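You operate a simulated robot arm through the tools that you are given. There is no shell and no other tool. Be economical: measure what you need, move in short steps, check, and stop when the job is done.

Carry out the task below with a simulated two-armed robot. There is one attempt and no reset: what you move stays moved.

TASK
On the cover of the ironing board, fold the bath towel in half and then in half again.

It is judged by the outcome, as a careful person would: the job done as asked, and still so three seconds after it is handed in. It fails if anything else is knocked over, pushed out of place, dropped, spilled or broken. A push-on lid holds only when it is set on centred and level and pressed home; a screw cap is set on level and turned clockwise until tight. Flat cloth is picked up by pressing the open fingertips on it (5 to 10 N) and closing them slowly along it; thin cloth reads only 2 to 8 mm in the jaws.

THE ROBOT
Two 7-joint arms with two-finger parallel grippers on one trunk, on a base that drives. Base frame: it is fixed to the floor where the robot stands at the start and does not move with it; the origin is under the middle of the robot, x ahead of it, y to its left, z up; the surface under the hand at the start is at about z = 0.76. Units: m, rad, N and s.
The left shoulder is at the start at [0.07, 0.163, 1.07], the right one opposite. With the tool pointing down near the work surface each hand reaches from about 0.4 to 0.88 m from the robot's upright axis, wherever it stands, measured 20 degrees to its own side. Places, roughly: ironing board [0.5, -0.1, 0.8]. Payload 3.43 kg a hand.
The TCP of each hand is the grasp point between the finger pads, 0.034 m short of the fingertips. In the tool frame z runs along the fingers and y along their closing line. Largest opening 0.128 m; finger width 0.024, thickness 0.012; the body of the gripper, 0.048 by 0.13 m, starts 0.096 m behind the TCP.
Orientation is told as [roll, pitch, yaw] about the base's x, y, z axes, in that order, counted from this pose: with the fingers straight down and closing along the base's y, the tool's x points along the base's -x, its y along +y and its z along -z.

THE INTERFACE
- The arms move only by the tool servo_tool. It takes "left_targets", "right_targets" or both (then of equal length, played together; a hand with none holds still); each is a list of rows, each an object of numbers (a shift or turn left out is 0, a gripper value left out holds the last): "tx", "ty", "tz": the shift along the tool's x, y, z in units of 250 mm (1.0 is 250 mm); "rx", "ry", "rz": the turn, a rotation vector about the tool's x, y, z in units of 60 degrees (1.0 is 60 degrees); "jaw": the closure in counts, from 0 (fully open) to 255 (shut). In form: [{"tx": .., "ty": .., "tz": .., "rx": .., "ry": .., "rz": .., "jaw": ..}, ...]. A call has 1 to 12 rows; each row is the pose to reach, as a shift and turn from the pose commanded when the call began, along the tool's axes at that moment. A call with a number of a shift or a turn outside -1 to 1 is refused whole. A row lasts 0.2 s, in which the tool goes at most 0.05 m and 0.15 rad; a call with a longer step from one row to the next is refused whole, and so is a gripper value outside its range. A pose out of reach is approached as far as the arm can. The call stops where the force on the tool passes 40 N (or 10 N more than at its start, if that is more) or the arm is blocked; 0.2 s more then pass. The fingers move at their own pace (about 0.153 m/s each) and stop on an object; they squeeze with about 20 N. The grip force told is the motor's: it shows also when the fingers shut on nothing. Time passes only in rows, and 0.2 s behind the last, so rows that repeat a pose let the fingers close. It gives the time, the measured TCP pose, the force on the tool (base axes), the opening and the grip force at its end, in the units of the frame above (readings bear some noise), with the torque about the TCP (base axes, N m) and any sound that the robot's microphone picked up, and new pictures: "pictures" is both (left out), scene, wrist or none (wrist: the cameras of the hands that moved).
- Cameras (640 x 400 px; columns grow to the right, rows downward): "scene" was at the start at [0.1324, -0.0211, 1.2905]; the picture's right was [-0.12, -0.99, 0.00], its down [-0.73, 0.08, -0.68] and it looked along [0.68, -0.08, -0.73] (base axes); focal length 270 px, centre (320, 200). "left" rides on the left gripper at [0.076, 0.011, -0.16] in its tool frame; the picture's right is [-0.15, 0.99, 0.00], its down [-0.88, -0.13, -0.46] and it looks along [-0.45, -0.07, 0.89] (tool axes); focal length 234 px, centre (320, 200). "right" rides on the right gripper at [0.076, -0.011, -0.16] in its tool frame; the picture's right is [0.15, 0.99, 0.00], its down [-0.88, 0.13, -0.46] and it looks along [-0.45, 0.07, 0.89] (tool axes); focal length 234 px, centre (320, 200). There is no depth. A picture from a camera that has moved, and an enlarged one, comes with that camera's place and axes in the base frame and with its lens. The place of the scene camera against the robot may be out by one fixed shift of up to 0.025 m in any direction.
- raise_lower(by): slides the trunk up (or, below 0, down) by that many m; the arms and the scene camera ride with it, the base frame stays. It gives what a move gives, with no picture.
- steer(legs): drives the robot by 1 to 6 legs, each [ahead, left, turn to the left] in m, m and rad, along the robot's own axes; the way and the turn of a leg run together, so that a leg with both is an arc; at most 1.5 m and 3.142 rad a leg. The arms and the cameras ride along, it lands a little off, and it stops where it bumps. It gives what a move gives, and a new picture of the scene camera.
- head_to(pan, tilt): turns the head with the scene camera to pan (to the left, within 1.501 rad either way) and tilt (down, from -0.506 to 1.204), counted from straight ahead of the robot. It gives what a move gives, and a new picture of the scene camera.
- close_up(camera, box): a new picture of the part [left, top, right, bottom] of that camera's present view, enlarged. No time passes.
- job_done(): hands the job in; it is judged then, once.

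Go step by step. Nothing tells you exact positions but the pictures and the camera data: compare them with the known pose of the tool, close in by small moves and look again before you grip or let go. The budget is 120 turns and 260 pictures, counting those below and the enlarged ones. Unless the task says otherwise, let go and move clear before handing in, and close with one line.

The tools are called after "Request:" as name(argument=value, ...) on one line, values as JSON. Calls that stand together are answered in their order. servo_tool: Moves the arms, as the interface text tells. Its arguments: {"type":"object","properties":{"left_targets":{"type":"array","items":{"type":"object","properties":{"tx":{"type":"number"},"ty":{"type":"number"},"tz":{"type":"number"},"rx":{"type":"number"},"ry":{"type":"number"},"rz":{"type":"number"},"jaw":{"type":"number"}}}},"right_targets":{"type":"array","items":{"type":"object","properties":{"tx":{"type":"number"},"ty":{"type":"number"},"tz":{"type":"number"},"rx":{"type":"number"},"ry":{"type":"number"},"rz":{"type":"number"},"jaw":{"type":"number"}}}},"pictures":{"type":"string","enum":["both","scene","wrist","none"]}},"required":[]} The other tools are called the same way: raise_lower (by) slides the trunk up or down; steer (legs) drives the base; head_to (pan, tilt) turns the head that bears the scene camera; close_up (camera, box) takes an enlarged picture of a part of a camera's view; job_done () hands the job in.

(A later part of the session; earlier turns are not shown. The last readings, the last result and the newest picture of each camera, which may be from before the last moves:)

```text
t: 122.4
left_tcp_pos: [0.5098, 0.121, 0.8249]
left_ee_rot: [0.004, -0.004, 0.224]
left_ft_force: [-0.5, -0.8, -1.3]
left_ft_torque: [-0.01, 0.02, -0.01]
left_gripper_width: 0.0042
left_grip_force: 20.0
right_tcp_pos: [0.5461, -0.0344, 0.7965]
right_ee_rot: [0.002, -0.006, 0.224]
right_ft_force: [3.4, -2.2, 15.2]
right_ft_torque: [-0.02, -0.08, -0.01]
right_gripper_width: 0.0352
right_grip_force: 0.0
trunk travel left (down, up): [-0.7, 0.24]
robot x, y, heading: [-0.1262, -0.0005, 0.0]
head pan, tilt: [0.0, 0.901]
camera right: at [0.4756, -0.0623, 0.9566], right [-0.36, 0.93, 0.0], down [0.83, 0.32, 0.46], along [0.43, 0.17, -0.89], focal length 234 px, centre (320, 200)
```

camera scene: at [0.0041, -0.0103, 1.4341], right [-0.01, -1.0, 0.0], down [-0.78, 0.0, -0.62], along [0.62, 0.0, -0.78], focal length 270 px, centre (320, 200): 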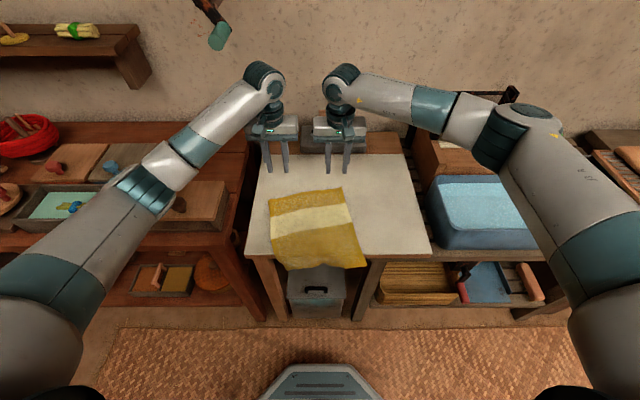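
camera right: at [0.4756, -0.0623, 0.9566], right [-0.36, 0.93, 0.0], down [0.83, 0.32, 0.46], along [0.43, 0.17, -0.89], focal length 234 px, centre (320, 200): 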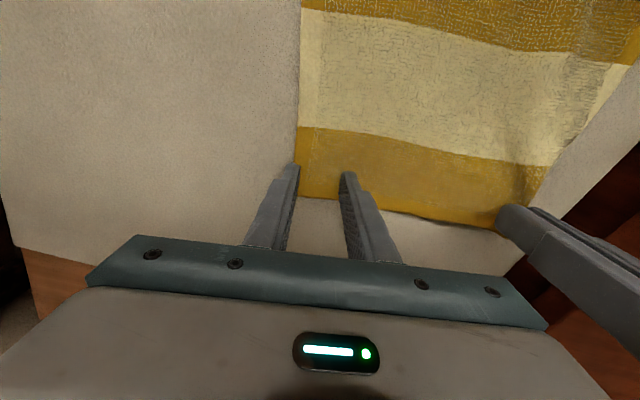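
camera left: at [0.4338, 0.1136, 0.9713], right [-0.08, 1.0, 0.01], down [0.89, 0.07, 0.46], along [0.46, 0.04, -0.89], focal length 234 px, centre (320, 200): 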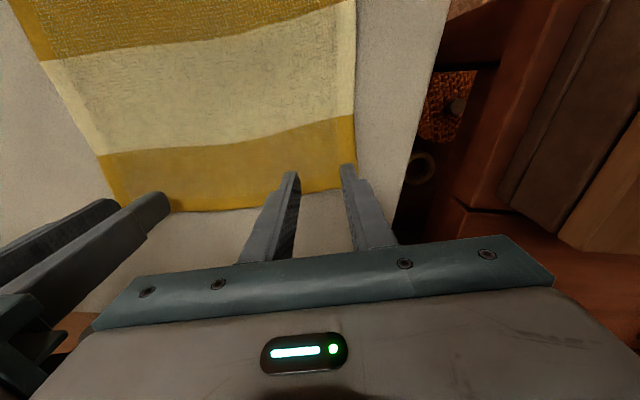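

The outer finger is right on the cloth's edge. I shift 11 mm inward, and press and close again.

Request:
servo_tool(right_targets=[{"tz": -0.05}, {"ty": 0.045, "tx": 0.012, "tz": -0.05}, {"ty": 0.045, "tx": 0.012, "tz": -0.012}, {"ty": 0.045, "tx": 0.012, "tz": -0.006}, {"ty": 0.045, "tx": 0.012, "tz": -0.006, "jaw": 194}, {"ty": 0.045, "tx": 0.012, "tz": -0.006, "jaw": 203}, {"ty": 0.045, "tx": 0.012, "tz": -0.006, "jaw": 212}, {"ty": 0.045, "tx": 0.012, "tz": -0.006, "jaw": 221}, {"ty": 0.045, "tx": 0.012, "tz": -0.006, "jaw": 230}, {"ty": 0.045, "tx": 0.012, "tz": -0.006, "jaw": 240}, {"ty": 0.045, "tx": 0.012, "tz": -0.006, "jaw": 255}, {"ty": 0.045, "tx": 0.012, "tz": -0.006, "jaw": 255}], pictures="none")

Request:
servo_tool(right_targets=[{"tz": -0.06}, {"tz": -0.11}])

```text
t: 125.0
left_tcp_pos: [0.5109, 0.1208, 0.8233]
left_ee_rot: [0.003, -0.003, 0.225]
left_ft_force: [2.9, -7.0, -1.6]
left_ft_torque: [-0.26, -0.08, 0.08]
left_gripper_width: 0.0045
left_grip_force: 20.3
right_tcp_pos: [0.5388, -0.0237, 0.7974]
right_ee_rot: [0.003, -0.001, 0.225]
right_ft_force: [-3.0, 6.8, 5.7]
right_ft_torque: [0.28, 0.05, 0.01]
right_gripper_width: 0.0042
right_grip_force: 20.1
trunk travel left (down, up): [-0.7, 0.24]
robot x, y, heading: [-0.1221, -0.002, -0.006]
head pan, tilt: [0.0, 0.901]
```

```text
t: 125.6
left_tcp_pos: [0.5108, 0.1224, 0.8229]
left_ee_rot: [0.005, -0.003, 0.226]
left_ft_force: [2.6, -6.2, -0.2]
left_ft_torque: [-0.21, -0.06, 0.02]
left_gripper_width: 0.0041
left_grip_force: 19.6
right_tcp_pos: [0.5403, -0.0241, 0.8247]
right_ee_rot: [0.003, 0.0, 0.223]
right_ft_force: [-2.4, 7.1, 0.8]
right_ft_torque: [0.21, 0.08, 0.01]
right_gripper_width: 0.004
right_grip_force: 19.9
trunk travel left (down, up): [-0.7, 0.24]
robot x, y, heading: [-0.1247, -0.0014, -0.008]
head pan, tilt: [0.0, 0.901]
camera scene: at [0.0025, -0.0116, 1.4343], right [-0.01, -1.0, 0.0], down [-0.78, 0.0, -0.62], along [0.62, 0.0, -0.78], focal length 270 px, centre (320, 200)
camera right: at [0.4693, -0.0518, 0.985], right [-0.36, 0.93, 0.0], down [0.83, 0.32, 0.46], along [0.43, 0.17, -0.89], focal length 234 px, centre (320, 200)
```

scene: 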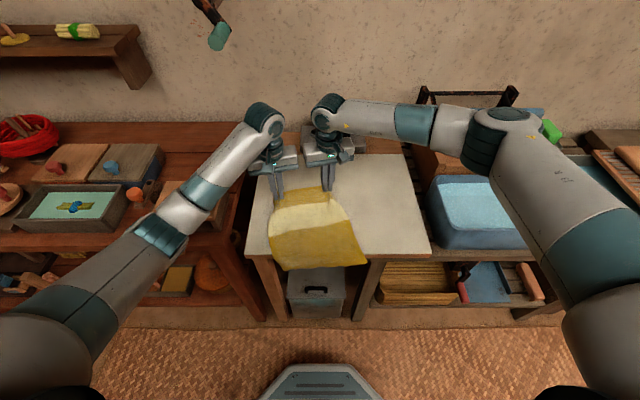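
right: 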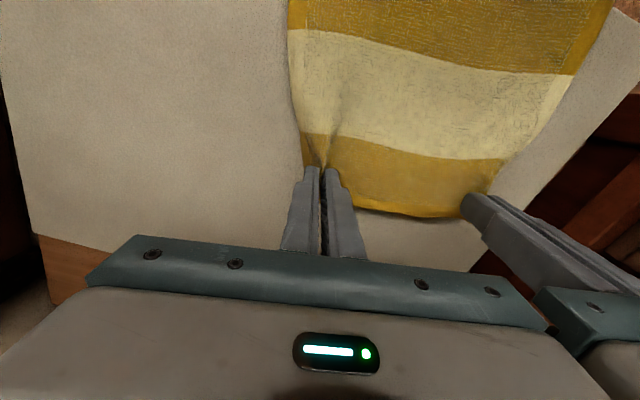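

Both far corners are held. I drag the towel forward and square it.

Request:
servo_tool(left_targets=[{"tx": -0.06, "ty": -0.06, "rz": 0.036}, {"tx": -0.12, "ty": -0.12, "rz": 0.072}, {"tx": -0.18, "ty": -0.18, "rz": 0.108}, {"tx": -0.24, "ty": -0.24, "rz": 0.144}, {"tx": -0.3, "ty": -0.3, "rz": 0.18}, {"tx": -0.365, "ty": -0.358, "rz": 0.215}, {"tx": -0.365, "ty": -0.358, "rz": 0.215}], right_targets=[{"tx": -0.04, "ty": -0.058, "rz": 0.036}, {"tx": -0.08, "ty": -0.116, "rz": 0.072}, {"tx": -0.12, "ty": -0.174, "rz": 0.108}, {"tx": -0.165, "ty": -0.232, "rz": 0.144}, {"tx": -0.207, "ty": -0.29, "rz": 0.18}, {"tx": -0.249, "ty": -0.348, "rz": 0.214}, {"tx": -0.249, "ty": -0.348, "rz": 0.214}], pictures="none")

Request:
close_up(camera="scene", box=[230, 140, 440, 270])

```text
t: 127.2
left_tcp_pos: [0.6187, 0.0541, 0.823]
left_ee_rot: [0.004, -0.002, -0.001]
left_ft_force: [1.6, -7.8, 0.7]
left_ft_torque: [-0.28, -0.03, 0.11]
left_gripper_width: 0.0041
left_grip_force: 19.9
right_tcp_pos: [0.6209, -0.095, 0.8255]
right_ee_rot: [0.003, -0.002, 0.001]
right_ft_force: [-0.7, 7.1, -0.5]
right_ft_torque: [0.24, 0.02, 0.09]
right_gripper_width: 0.004
right_grip_force: 20.2
trunk travel left (down, up): [-0.7, 0.24]
robot x, y, heading: [-0.1261, -0.0014, -0.005]
head pan, tilt: [0.0, 0.901]
```

```text
3.05 times, centred on (335, 205) of scene
camera zoom: at [0.0024, -0.0109, 1.4344], right [-0.01, -1.0, 0.0], down [-0.78, 0.0, -0.62], along [0.62, 0.0, -0.78], focal length 824 px, centre (274, 185)
```

zoom: 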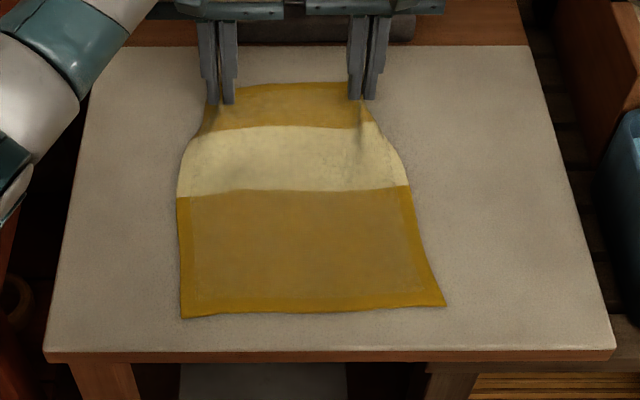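

Excellent: the towel lies flat and square (near hem x≈0.37, far edge≈0.637), with both far corners held. Now I fold far-to-near: lift a little, then back the base 0.2 m to carry the edge over.

Request:
servo_tool(left_targets=[{"tz": -0.08}, {"tx": 0.04, "tz": -0.15}, {"tx": 0.08, "tz": -0.18}], right_targets=[{"tz": -0.08}, {"tx": 0.04, "tz": -0.15}, {"tx": 0.08, "tz": -0.18}], pictures="none")

Request:
steer(legs=[[-0.19, -0.01, 0]])

Request:
close_up(camera="scene", box=[220, 120, 430, 250])

```text
t: 128.0
left_tcp_pos: [0.6003, 0.054, 0.8671]
left_ee_rot: [0.006, 0.0, 0.001]
left_ft_force: [1.2, -9.0, -0.8]
left_ft_torque: [-0.33, -0.03, 0.1]
left_gripper_width: 0.0041
left_grip_force: 20.1
right_tcp_pos: [0.6026, -0.0957, 0.8685]
right_ee_rot: [0.004, -0.003, -0.001]
right_ft_force: [-0.3, 9.3, 0.6]
right_ft_torque: [0.34, 0.06, 0.07]
right_gripper_width: 0.0038
right_grip_force: 20.5
trunk travel left (down, up): [-0.7, 0.24]
robot x, y, heading: [-0.1287, -0.0017, -0.008]
head pan, tilt: [0.0, 0.901]
```

```text
t: 129.5
left_tcp_pos: [0.4141, 0.0475, 0.8661]
left_ee_rot: [0.005, -0.002, 0.006]
left_ft_force: [1.6, -9.5, 0.0]
left_ft_torque: [-0.37, -0.03, 0.15]
left_gripper_width: 0.0038
left_grip_force: 19.7
right_tcp_pos: [0.4152, -0.1022, 0.8675]
right_ee_rot: [0.005, -0.002, 0.004]
right_ft_force: [-1.6, 9.6, 0.5]
right_ft_torque: [0.34, 0.06, 0.06]
right_gripper_width: 0.0037
right_grip_force: 20.2
trunk travel left (down, up): [-0.7, 0.24]
robot x, y, heading: [-0.3137, -0.0079, -0.004]
head pan, tilt: [0.0, 0.901]
camera scene: at [-0.1845, -0.0206, 1.4343], right [0.0, -1.0, 0.0], down [-0.78, 0.0, -0.62], along [0.62, 0.0, -0.78], focal length 270 px, centre (320, 200)
```

scene: 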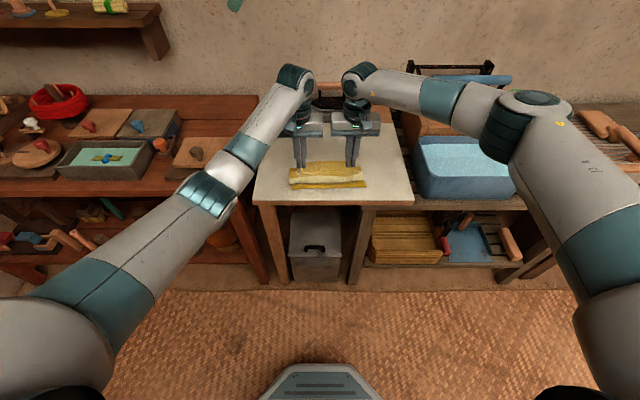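

```text
3.05 times, centred on (325, 185) of scene
camera zoom: at [-0.1845, -0.0206, 1.4343], right [0.0, -1.0, 0.0], down [-0.78, 0.0, -0.62], along [0.62, 0.0, -0.78], focal length 824 px, centre (305, 246)
```

zoom: 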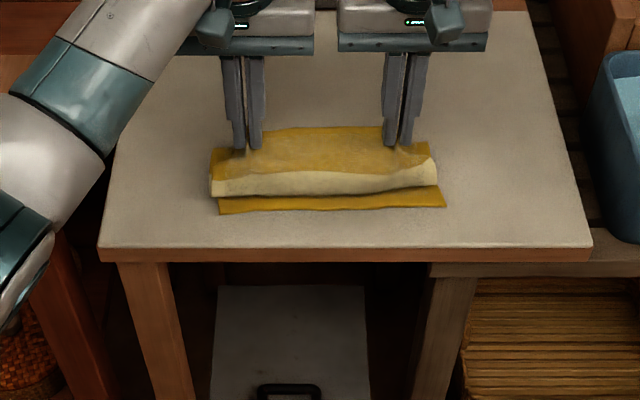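

The far half is coming over cleanly. Now I tilt both hands (fingers pointing forward) while lowering the edge to the near hem.

Request:
servo_tool(left_targets=[{"tx": 0.034, "tz": 0.026, "ry": -0.14}, {"tx": 0.068, "tz": 0.054, "ry": -0.28}, {"tx": 0.1, "tz": 0.084, "ry": -0.42}, {"tx": 0.132, "tz": 0.115, "ry": -0.56}, {"tx": 0.16, "tz": 0.14, "ry": -0.7}, {"tx": 0.188, "tz": 0.165, "ry": -0.84}, {"tx": 0.205, "tz": 0.19, "ry": -0.95}, {"tx": 0.205, "tz": 0.19, "ry": -0.95}], right_targets=[{"tx": 0.034, "tz": 0.026, "ry": -0.14}, {"tx": 0.068, "tz": 0.054, "ry": -0.28}, {"tx": 0.1, "tz": 0.084, "ry": -0.42}, {"tx": 0.132, "tz": 0.115, "ry": -0.56}, {"tx": 0.16, "tz": 0.14, "ry": -0.7}, {"tx": 0.188, "tz": 0.165, "ry": -0.84}, {"tx": 0.205, "tz": 0.19, "ry": -0.95}, {"tx": 0.205, "tz": 0.19, "ry": -0.95}], pictures="wrist")

Request:
close_up(camera="scene", box=[220, 120, 430, 250])

```text
t: 131.1
left_tcp_pos: [0.3692, 0.0619, 0.8247]
left_ee_rot: [0.008, -0.949, 0.015]
left_ft_force: [0.1, 2.7, -1.9]
left_ft_torque: [-0.08, -0.11, -0.22]
left_gripper_width: 0.0042
left_grip_force: 19.7
right_tcp_pos: [0.3764, -0.0678, 0.8475]
right_ee_rot: [0.115, -0.94, -0.096]
right_ft_force: [-0.3, -1.5, 0.6]
right_ft_torque: [0.16, 0.09, 0.26]
right_gripper_width: 0.0037
right_grip_force: 19.4
right hand out of reach, approached as far as the arm can: row 7
trunk travel left (down, up): [-0.7, 0.24]
robot x, y, heading: [-0.3104, -0.0067, -0.004]
head pan, tilt: [0.0, 0.901]
stopped in row 7 (left hand): the force on the tool passed its limit at 67 N (the readings are from after the stop); the commanded pose is now the measured one
camera right: at [0.2041, -0.0798, 0.8793], right [-0.08, 1.0, -0.05], down [0.15, 0.06, 0.99], along [0.98, 0.07, -0.16], focal length 234 px, centre (320, 200)
camera left: at [0.1939, 0.0679, 0.8549], right [0.06, 0.99, 0.12], down [0.15, -0.13, 0.98], along [0.99, -0.04, -0.15], focal length 234 px, centre (320, 200)
```

right: 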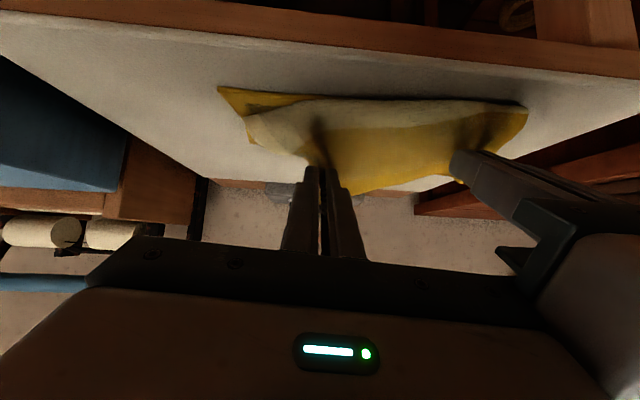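
left: 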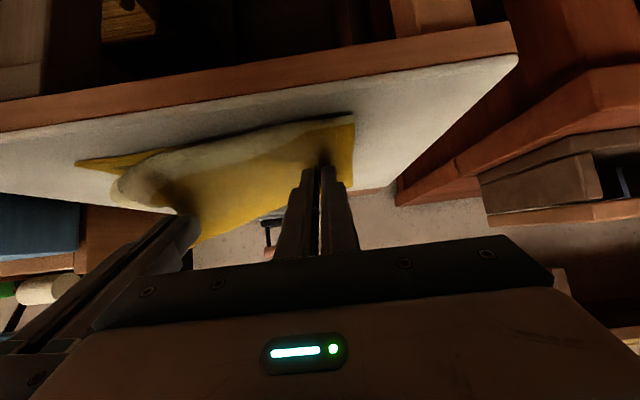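

```text
3.05 times, centred on (325, 185) of scene
camera zoom: at [-0.1846, -0.0143, 1.4343], right [0.0, -1.0, 0.0], down [-0.78, 0.0, -0.62], along [0.62, 0.0, -0.78], focal length 824 px, centre (305, 246)
```

zoom: 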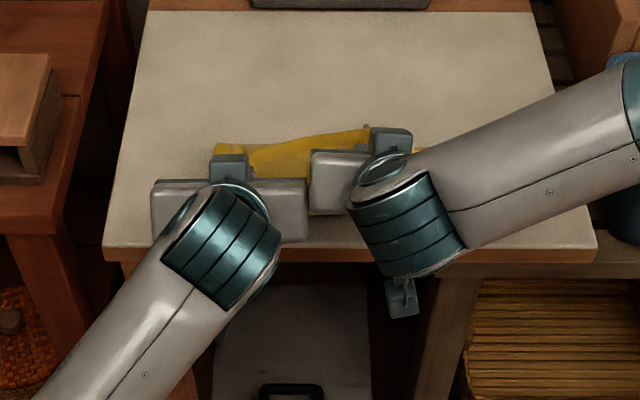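

The right hand drifted toward the left at the extreme tilt and they touched. I separate them, ease the tilt of the right, and look.

Request:
servo_tool(right_targets=[{"ty": -0.05, "ry": 0.06, "rx": 0.015, "rz": -0.02}, {"ty": -0.1, "ry": 0.12, "rx": 0.03, "rz": -0.04}, {"ty": -0.14, "ry": 0.15, "rx": 0.038, "rz": -0.053}, {"ty": -0.14, "ry": 0.15, "rx": 0.038, "rz": -0.053}], left_targets=[{"ry": 0.05}, {"ry": 0.1}, {"ry": 0.14}, {"ry": 0.14}], pictures="wrist")

```text
t: 132.1
left_tcp_pos: [0.3678, 0.0541, 0.826]
left_ee_rot: [0.006, -0.802, 0.013]
left_ft_force: [3.6, -27.3, 4.2]
left_ft_torque: [-0.84, -0.21, -0.61]
left_gripper_width: 0.0073
left_grip_force: 19.9
right_tcp_pos: [0.3755, -0.104, 0.8437]
right_ee_rot: [0.01, -0.781, -0.003]
right_ft_force: [-1.9, 28.1, -4.6]
right_ft_torque: [0.6, 0.21, 0.79]
right_gripper_width: 0.0067
right_grip_force: 20.0
trunk travel left (down, up): [-0.7, 0.24]
robot x, y, heading: [-0.3154, -0.009, 0.003]
head pan, tilt: [0.0, 0.901]
camera right: at [0.2097, -0.1161, 0.9038], right [-0.11, 0.99, -0.1], down [0.3, 0.12, 0.94], along [0.95, 0.07, -0.31], focal length 234 px, centre (320, 200)
camera left: at [0.2001, 0.062, 0.8816], right [0.09, 0.99, 0.11], down [0.29, -0.13, 0.95], along [0.95, -0.05, -0.3], focal length 234 px, centre (320, 200)
```

right: 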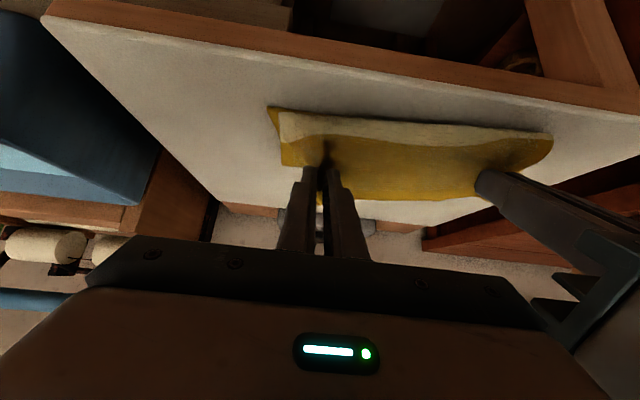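
left: 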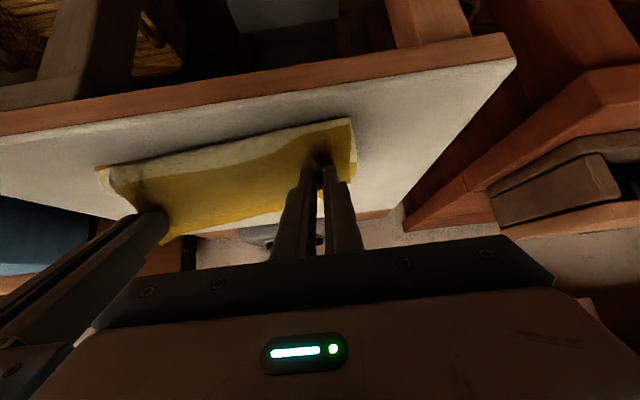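

Spacing restored but a bit too tight; I bring the right 8 mm in and lower both to the cloth.

Request:
servo_tool(left_targets=[{"tx": 0.01, "tz": 0.01}, {"tx": 0.03, "tz": 0.025}, {"tx": 0.057, "tz": 0.045}, {"tx": 0.057, "tz": 0.045}], right_targets=[{"tx": 0.04, "ty": 0.032, "tz": 0.02}, {"tx": 0.08, "ty": 0.032, "tz": 0.045}, {"tx": 0.125, "ty": 0.032, "tz": 0.073}, {"tx": 0.125, "ty": 0.032, "tz": 0.073}], pictures="wrist")

```text
t: 133.1
left_tcp_pos: [0.3648, 0.0561, 0.8063]
left_ee_rot: [0.011, -0.802, 0.012]
left_ft_force: [0.5, -21.1, 0.6]
left_ft_torque: [-0.6, -0.06, -0.48]
left_gripper_width: 0.0052
left_grip_force: 20.0
right_tcp_pos: [0.3688, -0.0989, 0.8102]
right_ee_rot: [0.006, -0.783, -0.004]
right_ft_force: [-0.5, 20.1, -1.5]
right_ft_torque: [0.45, 0.06, 0.61]
right_gripper_width: 0.0047
right_grip_force: 20.1
trunk travel left (down, up): [-0.7, 0.24]
robot x, y, heading: [-0.3094, -0.0064, -0.003]
head pan, tilt: [0.0, 0.901]
camera right: at [0.2022, -0.1093, 0.8708], right [-0.1, 0.99, -0.1], down [0.3, 0.13, 0.94], along [0.95, 0.07, -0.31], focal length 234 px, centre (320, 200)
camera left: at [0.1979, 0.0629, 0.8627], right [0.08, 0.99, 0.11], down [0.29, -0.13, 0.95], along [0.95, -0.04, -0.3], focal length 234 px, centre (320, 200)
```

right: 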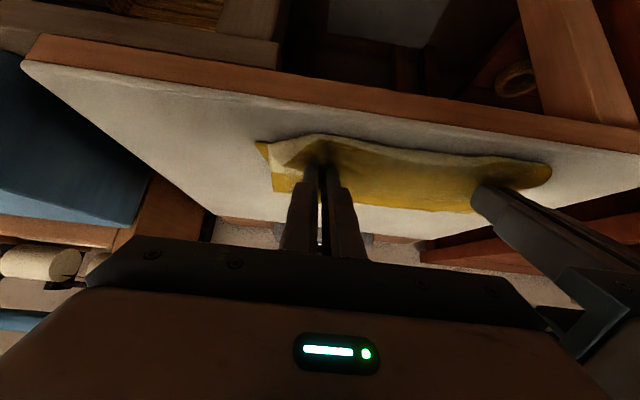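
left: 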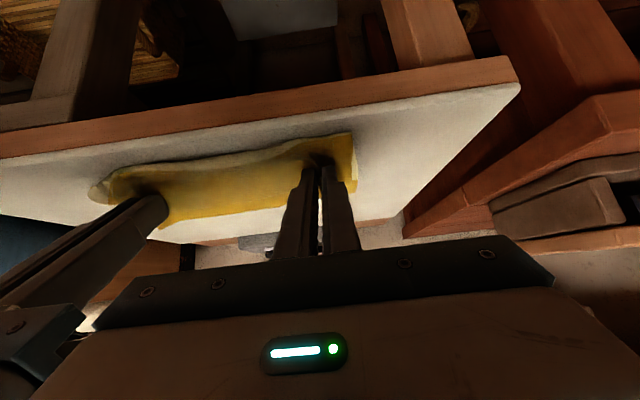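

The edge is laid at the near hem. I open slowly and withdraw both hands backward along the fingers, which draws the hem toward me.

Request:
servo_tool(left_targets=[{"tx": 0.012, "tz": 0.006}, {"tx": 0.012, "tz": 0.006, "jaw": 245}, {"tx": 0.012, "tz": 0.006, "jaw": 235}, {"tx": 0.012, "tz": 0.006, "jaw": 222}, {"tx": 0.012, "tz": -0.03, "jaw": 222}, {"tx": 0.012, "tz": -0.08}, {"tx": 0.0, "tz": -0.16}, {"tx": -0.05, "tz": -0.3}, {"tx": -0.12, "tz": -0.44}, {"tx": -0.2, "tz": -0.56}], right_targets=[{"tx": 0.016, "tz": 0.01}, {"tx": 0.016, "tz": 0.01, "jaw": 245}, {"tx": 0.016, "tz": 0.01, "jaw": 235}, {"tx": 0.016, "tz": 0.01, "jaw": 222}, {"tx": 0.016, "tz": -0.03, "jaw": 222}, {"tx": 0.016, "tz": -0.08}, {"tx": 0.0, "tz": -0.16}, {"tx": -0.05, "tz": -0.3}, {"tx": -0.12, "tz": -0.44}, {"tx": -0.2, "tz": -0.56}], pictures="none")

Request:
close_up(camera="scene", box=[220, 120, 430, 250])

Request:
close_up(camera="left", box=[0, 0, 640, 400])

```text
t: 135.2
left_tcp_pos: [0.2981, 0.0546, 0.9387]
left_ee_rot: [0.017, -0.801, 0.009]
left_ft_force: [-1.1, 0.3, 0.1]
left_ft_torque: [0.0, 0.0, 0.01]
left_gripper_width: 0.0167
left_grip_force: 0.1
right_tcp_pos: [0.3057, -0.1011, 0.9435]
right_ee_rot: [0.006, -0.784, -0.004]
right_ft_force: [0.3, -0.6, -1.0]
right_ft_torque: [-0.01, -0.01, 0.01]
right_gripper_width: 0.0165
right_grip_force: 0.0
trunk travel left (down, up): [-0.7, 0.24]
robot x, y, heading: [-0.3106, -0.0097, -0.003]
head pan, tilt: [0.0, 0.901]
```

```text
3.05 times, centred on (325, 185) of scene
camera zoom: at [-0.1853, -0.0207, 1.4343], right [0.0, -1.0, 0.0], down [-0.78, 0.0, -0.62], along [0.62, 0.0, -0.78], focal length 824 px, centre (305, 246)
```

zoom: 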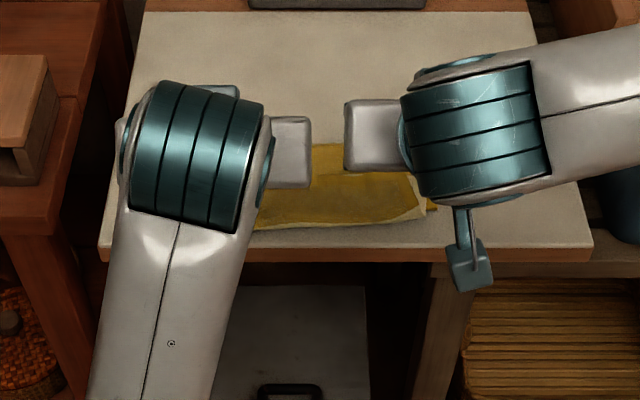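

```text
1.00 times, centred on (320, 200) of left (not enlarged: the box is as wide or as high as the picture)
camera zoom: at [0.1311, 0.0609, 0.994], right [0.08, 0.99, 0.12], down [0.29, -0.14, 0.95], along [0.95, -0.04, -0.3], focal length 234 px, centre (320, 200)
```

zoom: 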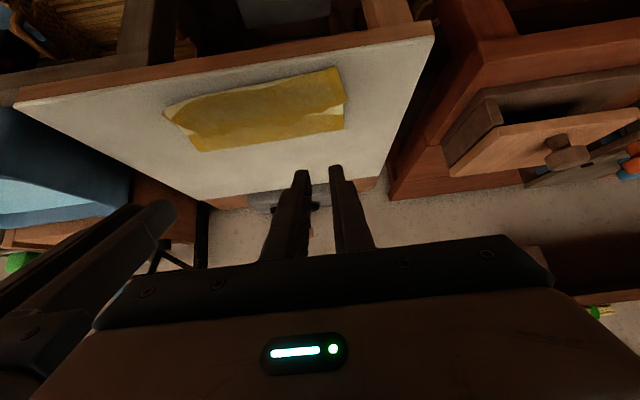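

Looks promising. I bring the hands upright and aside to inspect.

Request:
servo_tool(left_targets=[{"ry": 0.13, "ty": 0.08}, {"ry": 0.26, "ty": 0.16}, {"ry": 0.39, "ty": 0.24}, {"ry": 0.52, "ty": 0.34}, {"ry": 0.65, "ty": 0.44}, {"ry": 0.765, "ty": 0.52}], right_targets=[{"ry": 0.13, "ty": -0.08}, {"ry": 0.26, "ty": -0.16}, {"ry": 0.39, "ty": -0.24}, {"ry": 0.52, "ty": -0.34}, {"ry": 0.65, "ty": -0.44}, {"ry": 0.748, "ty": -0.52}], pictures="none")

Request:
close_up(camera="scene", box=[250, 120, 410, 220])

```text
t: 136.0
left_tcp_pos: [0.3147, 0.1946, 0.9086]
left_ee_rot: [0.179, -0.457, 0.022]
left_ft_force: [0.0, -0.1, 0.4]
left_ft_torque: [0.0, 0.03, 0.0]
left_gripper_width: 0.0162
left_grip_force: 0.0
left hand out of reach, approached as far as the arm can: row 3
right_tcp_pos: [0.305, -0.1473, 0.9418]
right_ee_rot: [0.004, -0.434, -0.002]
right_ft_force: [0.2, 0.1, -0.1]
right_ft_torque: [0.0, -0.02, 0.0]
right_gripper_width: 0.0166
right_grip_force: 0.1
trunk travel left (down, up): [-0.7, 0.24]
robot x, y, heading: [-0.3125, -0.009, -0.001]
head pan, tilt: [0.0, 0.901]
stopped in row 3 (left hand): the arm was blocked; the commanded pose is now the measured one
```

```text
4.00 times, centred on (330, 170) of scene
camera zoom: at [-0.1829, -0.0195, 1.4341], right [0.0, -1.0, 0.0], down [-0.78, 0.0, -0.62], along [0.62, 0.0, -0.78], focal length 1081 px, centre (280, 320)
```

zoom: 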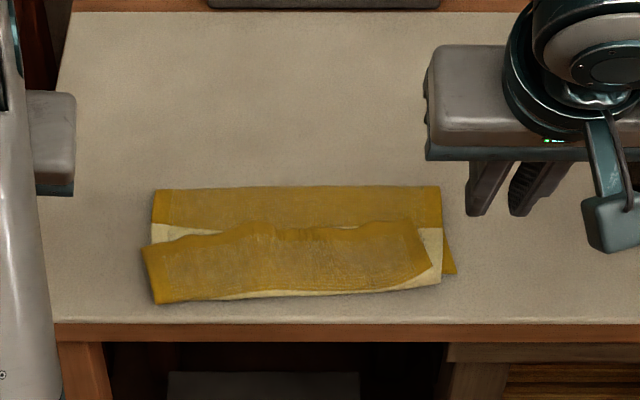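

The fold came over, but the far hem curled back about 5 cm onto itself again, because I gripped too far inside the hem. I'll regrip exactly on the hem, pull it flat to the far side and refold. First I right the left hand and bring the base forward.

Request:
servo_tool(left_targets=[{"ty": -0.1, "rx": 0.05, "ry": 0.1}, {"ty": -0.2, "rx": 0.1, "ry": 0.2}, {"ty": -0.26, "rx": 0.15, "ry": 0.3, "jaw": 185}, {"ty": -0.3, "rx": 0.171, "ry": 0.4}, {"ty": -0.3, "rx": 0.171, "ry": 0.436}], right_targets=[{"ry": 0.1}, {"ry": 0.2}, {"ry": 0.3, "jaw": 185}, {"ry": 0.4}, {"ry": 0.414}], pictures="none")

Request:
steer(legs=[[0.15, 0, 0]])

```text
t: 137.4
left_tcp_pos: [0.3786, 0.1831, 0.8423]
left_ee_rot: [0.04, -0.008, 0.108]
left_ft_force: [-1.1, -0.4, 0.1]
left_ft_torque: [-0.02, -0.04, -0.02]
left_gripper_width: 0.0353
left_grip_force: 0.1
left hand out of reach, approached as far as the arm can: row 2, 3, 4, 5
right_tcp_pos: [0.3032, -0.15, 0.942]
right_ee_rot: [0.006, 0.001, 0.002]
right_ft_force: [-0.6, -0.5, -0.5]
right_ft_torque: [-0.02, -0.03, 0.01]
right_gripper_width: 0.0352
right_grip_force: 0.0
trunk travel left (down, up): [-0.7, 0.24]
robot x, y, heading: [-0.309, -0.008, -0.002]
head pan, tilt: [0.0, 0.901]
stopped in row 5 (left hand): the arm was blocked; the commanded pose is now the measured one
```

```text
t: 138.8
left_tcp_pos: [0.5234, 0.1816, 0.843]
left_ee_rot: [0.041, -0.007, 0.108]
left_ft_force: [0.1, 0.0, 0.7]
left_ft_torque: [0.01, 0.01, -0.01]
left_gripper_width: 0.0353
left_grip_force: 0.0
right_tcp_pos: [0.4508, -0.1505, 0.9413]
right_ee_rot: [0.005, 0.0, 0.0]
right_ft_force: [-0.2, 0.1, -1.5]
right_ft_torque: [-0.01, 0.0, 0.01]
right_gripper_width: 0.0354
right_grip_force: 0.1
trunk travel left (down, up): [-0.7, 0.24]
robot x, y, heading: [-0.1684, -0.01, 0.003]
head pan, tilt: [0.0, 0.901]
camera scene: at [-0.0381, -0.0202, 1.4344], right [0.0, -1.0, 0.0], down [-0.78, 0.0, -0.62], along [0.62, 0.0, -0.78], focal length 270 px, centre (320, 200)
```

scene: 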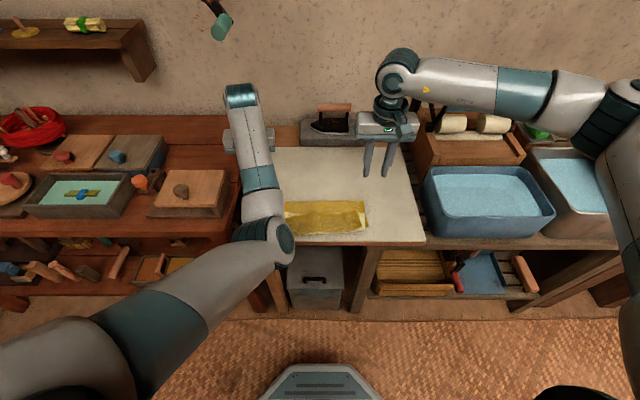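

The left elbow has swung inward over the board front. I raise the left hand and move it outward to see whether the posture recovers.

Request:
servo_tool(left_targets=[{"tz": -0.15, "ty": 0.03}, {"tz": -0.3, "ty": 0.1}, {"tz": -0.42, "ty": 0.2}, {"tz": -0.48, "ty": 0.32, "rz": 0.05}, {"tz": -0.5, "ty": 0.45, "rz": 0.1}, {"tz": -0.5, "ty": 0.45, "rz": 0.1}], pictures="scene")

```text
t: 140.2
left_tcp_pos: [0.5152, 0.2903, 0.9714]
left_ee_rot: [0.043, -0.002, 0.002]
left_ft_force: [0.7, -1.0, 0.0]
left_ft_torque: [-0.01, -0.02, -0.03]
left_gripper_width: 0.0353
left_grip_force: 0.0
left hand out of reach, approached as far as the arm can: row 1, 2, 3, 4, 5, 6
right_tcp_pos: [0.4506, -0.1502, 0.9412]
right_ee_rot: [0.005, 0.0, -0.001]
right_ft_force: [-1.0, -0.1, 0.3]
right_ft_torque: [-0.03, -0.01, 0.02]
right_gripper_width: 0.035
right_grip_force: 0.2
trunk travel left (down, up): [-0.7, 0.24]
robot x, y, heading: [-0.1649, -0.0077, 0.003]
head pan, tilt: [0.0, 0.901]
camera scene: at [-0.0377, -0.0204, 1.4343], right [0.0, -1.0, 0.0], down [-0.78, 0.0, -0.62], along [0.62, 0.0, -0.78], focal length 270 px, centre (320, 200)
```

scene: 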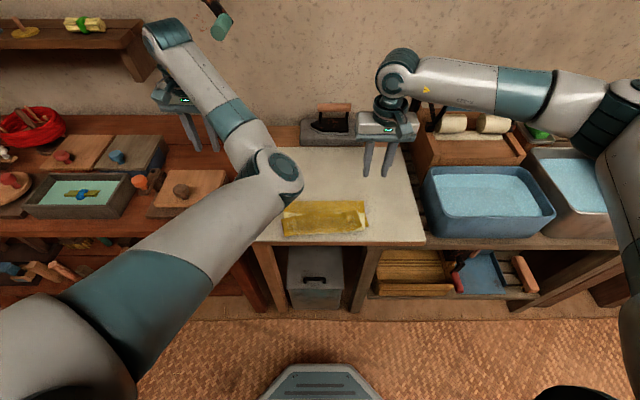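

The left elbow is parked inward. I move the left hand further out to the left to clear the middle, since the next corrections can be done with the right hand.

Request:
servo_tool(left_targets=[{"ty": 0.15, "tz": -0.08}, {"ty": 0.3, "tz": -0.16, "tx": 0.05}, {"ty": 0.45, "tz": -0.2, "tx": 0.1}, {"ty": 0.6, "tz": -0.2, "tx": 0.15}, {"ty": 0.75, "tz": -0.2, "tx": 0.2}, {"ty": 0.9, "tz": -0.2, "tx": 0.25}, {"ty": 0.9, "tz": -0.2, "tx": 0.25}], pictures="scene")

```text
t: 141.8
left_tcp_pos: [0.4508, 0.5117, 1.0288]
left_ee_rot: [0.043, -0.002, 0.0]
left_ft_force: [1.4, -0.6, 0.5]
left_ft_torque: [0.02, -0.01, -0.01]
left_gripper_width: 0.0349
left_grip_force: 0.1
right_tcp_pos: [0.4505, -0.1513, 0.9423]
right_ee_rot: [0.005, 0.002, 0.0]
right_ft_force: [0.3, 0.9, 0.0]
right_ft_torque: [0.03, 0.0, 0.03]
right_gripper_width: 0.0353
right_grip_force: 0.0
trunk travel left (down, up): [-0.7, 0.24]
robot x, y, heading: [-0.1683, -0.0066, -0.001]
head pan, tilt: [0.0, 0.901]
camera scene: at [-0.0375, -0.0213, 1.4343], right [0.0, -1.0, 0.0], down [-0.78, 0.0, -0.62], along [0.62, 0.0, -0.78], focal length 270 px, centre (320, 200)
```

scene: 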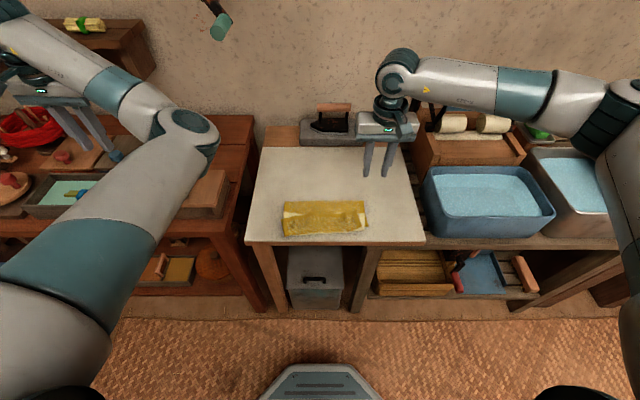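

The middle is clear. A close look at the towel:

Request:
close_up(camera="scene", box=[265, 185, 385, 245])

```text
5.33 times, centred on (325, 215) of scene
camera zoom: at [-0.0375, -0.0213, 1.4343], right [0.0, -1.0, 0.0], down [-0.78, 0.0, -0.62], along [0.62, 0.0, -0.78], focal length 1441 px, centre (293, 120)
```

zoom: 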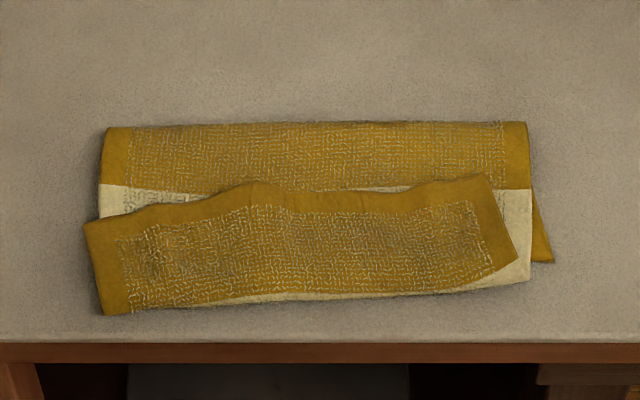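

The towel is in a neat half with crease at x≈0.475; the curled hem lies on top and will be enclosed by the next fold. For the second fold (left edge over to the right), I'll use the right hand straddling the left edge, so it pinches the edges of all layers. I move above the left edge's middle with jaws opened to 6 cm.

Request:
servo_tool(right_targets=[{"tx": 0.03, "ty": 0.18, "jaw": 135}, {"tx": 0.06, "ty": 0.36}, {"tx": 0.09, "ty": 0.54}, {"tx": 0.12, "ty": 0.72, "tz": 0.04}, {"tx": 0.15, "ty": 0.88, "tz": 0.1}, {"tx": 0.16, "ty": 0.996, "tz": 0.2, "rx": 0.05}, {"tx": 0.16, "ty": 0.996, "tz": 0.32, "rx": 0.12}, {"tx": 0.16, "ty": 0.996, "tz": 0.32, "rx": 0.12}], pictures="both")

```text
t: 143.6
left_tcp_pos: [0.4507, 0.5114, 1.0289]
left_ee_rot: [0.043, -0.004, 0.001]
left_ft_force: [0.2, -0.4, 0.8]
left_ft_torque: [0.01, 0.04, -0.02]
left_gripper_width: 0.035
left_grip_force: 0.1
right_tcp_pos: [0.4103, 0.0984, 0.8619]
right_ee_rot: [-0.123, 0.001, 0.002]
right_ft_force: [-0.3, 0.4, -0.4]
right_ft_torque: [0.01, -0.01, -0.01]
right_gripper_width: 0.0602
right_grip_force: 0.1
trunk travel left (down, up): [-0.7, 0.24]
robot x, y, heading: [-0.1676, -0.0112, 0.003]
head pan, tilt: [0.0, 0.901]
camera scene: at [-0.038, -0.0205, 1.4344], right [0.0, -1.0, 0.0], down [-0.78, 0.0, -0.62], along [0.62, 0.0, -0.78], focal length 270 px, centre (320, 200)
camera right: at [0.3356, 0.1076, 1.0229], right [-0.15, 0.98, -0.12], down [0.88, 0.19, 0.44], along [0.45, -0.04, -0.89], focal length 234 px, centre (320, 200)
```

scene: 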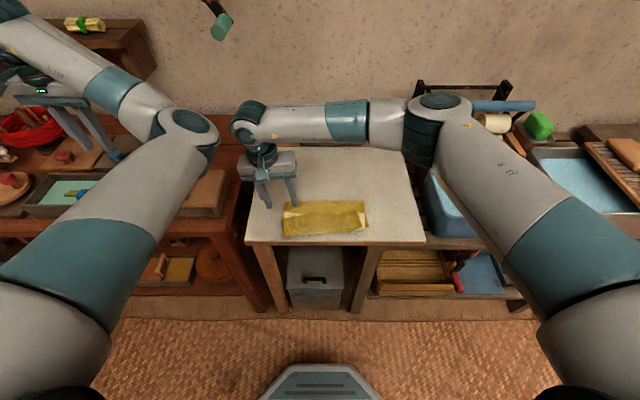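
right: 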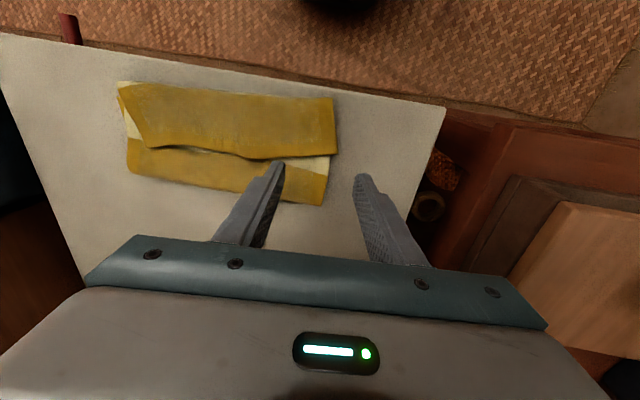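

The left edge runs at y≈0.09–0.106 with its middle at x≈0.406, well between the fingers. I go down to contact.

Request:
servo_tool(right_targets=[{"tz": 0.1, "ty": 0.012}, {"tz": 0.18, "ty": 0.024}, {"tz": 0.215, "ty": 0.028}, {"tz": 0.232, "ty": 0.028}, {"tz": 0.232, "ty": 0.028}], pictures="none")

```text
t: 144.8
left_tcp_pos: [0.4526, 0.5123, 1.0282]
left_ee_rot: [0.044, -0.001, 0.002]
left_ft_force: [-0.2, -0.3, 0.1]
left_ft_torque: [-0.04, -0.02, -0.01]
left_gripper_width: 0.0351
left_grip_force: 0.1
right_tcp_pos: [0.4101, 0.0984, 0.8039]
right_ee_rot: [-0.12, 0.0, 0.001]
right_ft_force: [0.1, 0.6, 0.6]
right_ft_torque: [-0.01, -0.04, 0.0]
right_gripper_width: 0.0602
right_grip_force: 0.0
trunk travel left (down, up): [-0.7, 0.24]
robot x, y, heading: [-0.1655, -0.0107, 0.002]
head pan, tilt: [0.0, 0.901]
```

Request:
servo_tool(right_targets=[{"tz": 0.01}, {"tz": 0.018}, {"tz": 0.018}], pictures="none")

```text
t: 145.6
left_tcp_pos: [0.4515, 0.5135, 1.0272]
left_ee_rot: [0.044, -0.001, 0.002]
left_ft_force: [-0.4, -0.6, 0.1]
left_ft_torque: [0.01, 0.01, -0.02]
left_gripper_width: 0.0352
left_grip_force: 0.2
right_tcp_pos: [0.4093, 0.099, 0.7995]
right_ee_rot: [-0.121, 0.0, 0.0]
right_ft_force: [0.6, 0.8, 1.5]
right_ft_torque: [-0.05, -0.01, 0.01]
right_gripper_width: 0.0603
right_grip_force: 0.1
trunk travel left (down, up): [-0.7, 0.24]
robot x, y, heading: [-0.1668, -0.0087, 0.006]
head pan, tilt: [0.0, 0.901]
```

Request:
servo_tool(right_targets=[{"tz": 0.008}, {"tz": 0.014}, {"tz": 0.014}], pictures="none")

```text
t: 146.4
left_tcp_pos: [0.4505, 0.5124, 1.0311]
left_ee_rot: [0.042, -0.005, 0.003]
left_ft_force: [-0.1, -0.1, 0.2]
left_ft_torque: [0.0, -0.01, -0.01]
left_gripper_width: 0.0352
left_grip_force: 0.0
right_tcp_pos: [0.4086, 0.0984, 0.7987]
right_ee_rot: [-0.119, -0.003, 0.002]
right_ft_force: [-1.6, 0.5, 20.8]
right_ft_torque: [0.5, 0.18, 0.04]
right_gripper_width: 0.06
right_grip_force: 0.0
trunk travel left (down, up): [-0.7, 0.24]
robot x, y, heading: [-0.1673, -0.0119, -0.002]
head pan, tilt: [0.0, 0.901]
```

The outer finger now bears on the board. I ease slightly and close slowly while levelling the tilt.

Request:
servo_tool(right_targets=[{"tz": -0.004}, {"tz": -0.004, "jaw": 147, "rx": -0.012}, {"tz": -0.004, "jaw": 159, "rx": -0.024}, {"tz": -0.004, "jaw": 171, "rx": -0.036}, {"tz": -0.004, "jaw": 183, "rx": -0.048}, {"tz": -0.004, "jaw": 195, "rx": -0.06}, {"tz": -0.004, "jaw": 207, "rx": -0.072}, {"tz": -0.004, "jaw": 219, "rx": -0.084}, {"tz": -0.004, "jaw": 231, "rx": -0.096}, {"tz": -0.004, "jaw": 245, "rx": -0.108}, {"tz": -0.004, "jaw": 255, "rx": -0.115}, {"tz": -0.004, "jaw": 255, "rx": -0.115}], pictures="wrist")

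```text
t: 149.0
left_tcp_pos: [0.4497, 0.5103, 1.0306]
left_ee_rot: [0.046, -0.007, 0.002]
left_ft_force: [-0.1, 0.4, -0.8]
left_ft_torque: [0.02, 0.0, -0.01]
left_gripper_width: 0.0351
left_grip_force: 0.1
right_tcp_pos: [0.4098, 0.0963, 0.799]
right_ee_rot: [-0.001, -0.006, -0.002]
right_ft_force: [0.9, -10.9, 38.1]
right_ft_torque: [-0.81, 0.18, 0.1]
right_gripper_width: 0.0079
right_grip_force: 19.9
trunk travel left (down, up): [-0.7, 0.24]
robot x, y, heading: [-0.1623, -0.0086, -0.004]
head pan, tilt: [0.0, 0.901]
camera right: at [0.3332, 0.0853, 0.9599], right [-0.15, 0.99, 0.0], down [0.88, 0.13, 0.46], along [0.45, 0.07, -0.89], focal length 234 px, centre (320, 200)
```

right: 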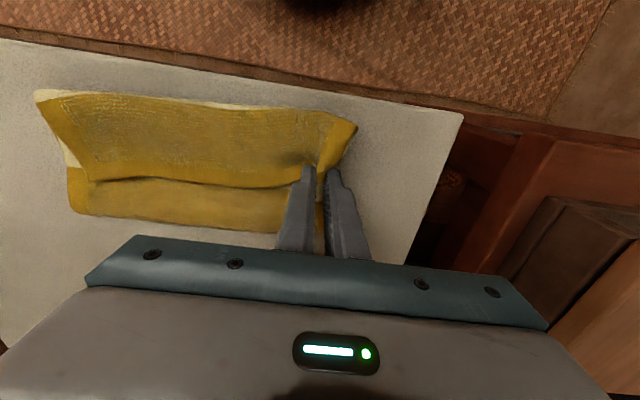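

7.9 mm held, so several layers. I lift a few centimetres and check.

Request:
servo_tool(right_targets=[{"tz": -0.08}, {"tz": -0.2, "ty": -0.04}, {"tz": -0.28, "ty": -0.1}], pictures="wrist")

Request:
close_up(camera="scene", box=[245, 165, 405, 265])

```text
t: 149.8
left_tcp_pos: [0.4513, 0.5128, 1.0276]
left_ee_rot: [0.043, -0.004, 0.003]
left_ft_force: [-0.3, 0.0, -0.2]
left_ft_torque: [-0.04, -0.05, 0.02]
left_gripper_width: 0.035
left_grip_force: 0.0
right_tcp_pos: [0.4107, 0.0731, 0.8675]
right_ee_rot: [0.0, 0.003, 0.003]
right_ft_force: [0.1, -0.3, -0.3]
right_ft_torque: [-0.02, 0.03, 0.05]
right_gripper_width: 0.0065
right_grip_force: 19.5
trunk travel left (down, up): [-0.7, 0.24]
robot x, y, heading: [-0.1658, -0.0057, 0.002]
head pan, tilt: [0.0, 0.901]
camera right: at [0.3359, 0.0632, 1.0274], right [-0.15, 0.99, 0.0], down [0.88, 0.13, 0.45], along [0.45, 0.07, -0.89], focal length 234 px, centre (320, 200)
```

right: 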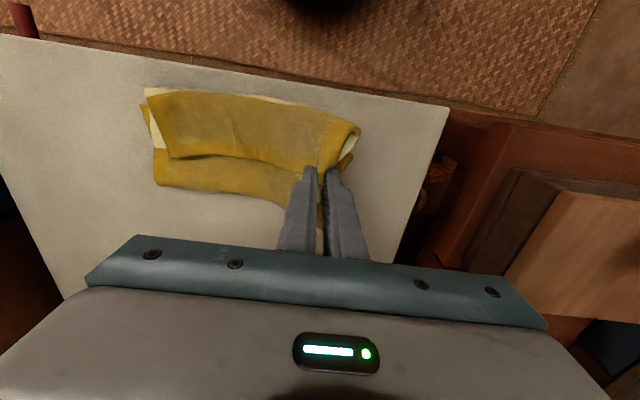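

```text
4.00 times, centred on (325, 215) of scene
camera zoom: at [-0.0372, -0.0206, 1.4341], right [0.0, -1.0, 0.0], down [-0.78, 0.0, -0.62], along [0.62, 0.0, -0.78], focal length 1081 px, centre (300, 140)
```

zoom: 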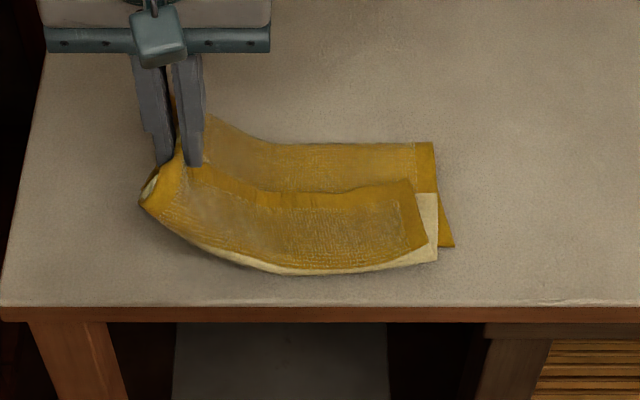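

All layers lift together. I now carry the left edge over to the right edge, rolling the hand as it comes down.

Request:
servo_tool(right_targets=[{"ty": -0.09, "tz": -0.07}, {"ty": -0.2, "tz": -0.13}, {"ty": -0.36, "tz": -0.175, "rx": -0.1}, {"ty": -0.52, "tz": -0.17, "rx": -0.23}, {"ty": -0.66, "tz": -0.12, "rx": -0.36}, {"ty": -0.78, "tz": -0.05, "rx": -0.49}, {"ty": -0.87, "tz": 0.03, "rx": -0.62}, {"ty": -0.93, "tz": 0.08, "rx": -0.73}, {"ty": -0.95, "tz": 0.12, "rx": -0.79}, {"ty": -0.95, "tz": 0.12, "rx": -0.79}], pictures="both")

Request:
close_up(camera="scene", box=[245, 165, 405, 265])

```text
t: 152.0
left_tcp_pos: [0.4518, 0.5126, 1.0292]
left_ee_rot: [0.044, -0.001, 0.001]
left_ft_force: [-0.1, -0.5, -0.2]
left_ft_torque: [0.05, 0.03, 0.03]
left_gripper_width: 0.0349
left_grip_force: 0.0
right_tcp_pos: [0.4092, -0.1636, 0.8373]
right_ee_rot: [0.827, 0.001, 0.0]
right_ft_force: [0.7, -0.2, 0.2]
right_ft_torque: [-0.08, -0.02, 0.02]
right_gripper_width: 0.0061
right_grip_force: 20.3
trunk travel left (down, up): [-0.7, 0.24]
robot x, y, heading: [-0.1673, -0.0101, 0.004]
head pan, tilt: [0.0, 0.901]
camera scene: at [-0.0377, -0.02, 1.4343], right [0.0, -1.0, 0.0], down [-0.78, 0.0, -0.62], along [0.62, 0.0, -0.78], focal length 270 px, centre (320, 200)
camera right: at [0.334, -0.2887, 0.9373], right [-0.15, 0.67, 0.73], down [0.88, -0.25, 0.4], along [0.45, 0.7, -0.55], focal length 234 px, centre (320, 200)
```

scene: 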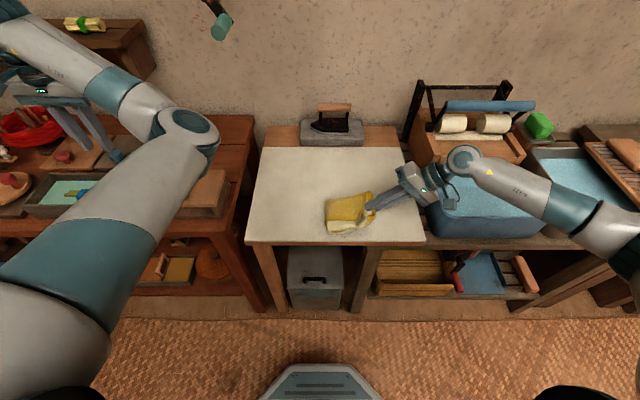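
right: 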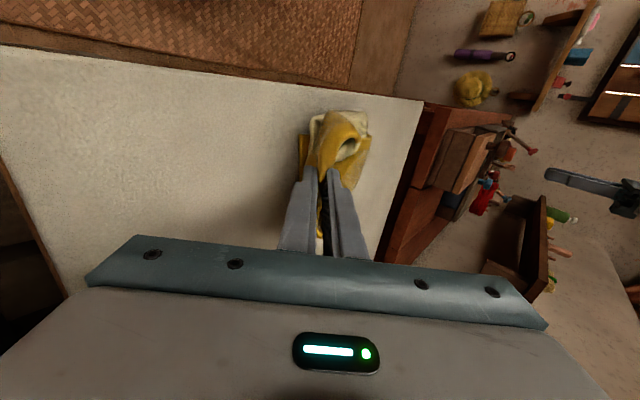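

```text
4.00 times, centred on (325, 215) of scene
camera zoom: at [-0.0377, -0.02, 1.4343], right [0.0, -1.0, 0.0], down [-0.78, 0.0, -0.62], along [0.62, 0.0, -0.78], focal length 1081 px, centre (300, 140)
```

zoom: 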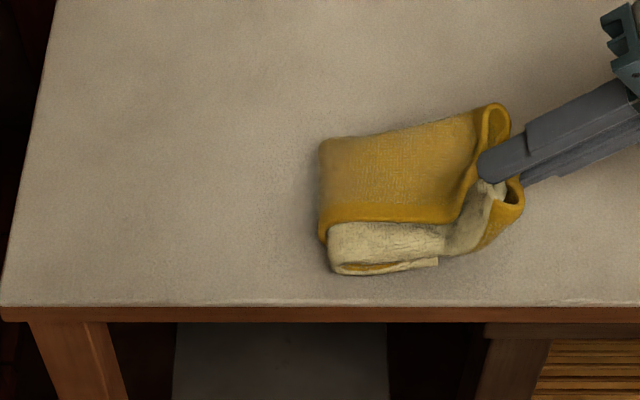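

The fold lies well, its edge near the right edge. I lower it until it rests on the stack.

Request:
servo_tool(right_targets=[{"ty": -0.03, "tz": 0.02}, {"ty": -0.07, "tz": 0.042}, {"ty": -0.085, "tz": 0.05}, {"ty": -0.085, "tz": 0.05}], pictures="none")

Request:
close_up(camera="scene", box=[285, 175, 405, 250])

```text
t: 153.0
left_tcp_pos: [0.4524, 0.5119, 1.0279]
left_ee_rot: [0.045, 0.0, 0.001]
left_ft_force: [0.2, -0.8, 0.4]
left_ft_torque: [-0.03, -0.01, -0.04]
left_gripper_width: 0.0353
left_grip_force: 0.0
right_tcp_pos: [0.4093, -0.1702, 0.8143]
right_ee_rot: [0.828, 0.001, 0.0]
right_ft_force: [0.4, 0.3, -0.4]
right_ft_torque: [-0.05, -0.03, -0.01]
right_gripper_width: 0.0061
right_grip_force: 20.3
trunk travel left (down, up): [-0.7, 0.24]
robot x, y, heading: [-0.1668, -0.0078, 0.001]
head pan, tilt: [0.0, 0.901]
```

```text
5.33 times, centred on (345, 212) of scene
camera zoom: at [-0.0377, -0.0202, 1.4343], right [0.0, -1.0, 0.0], down [-0.78, 0.0, -0.62], along [0.62, 0.0, -0.78], focal length 1441 px, centre (187, 133)
```

zoom: 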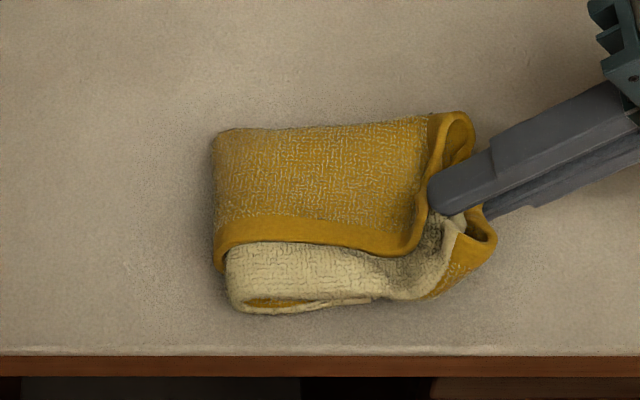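

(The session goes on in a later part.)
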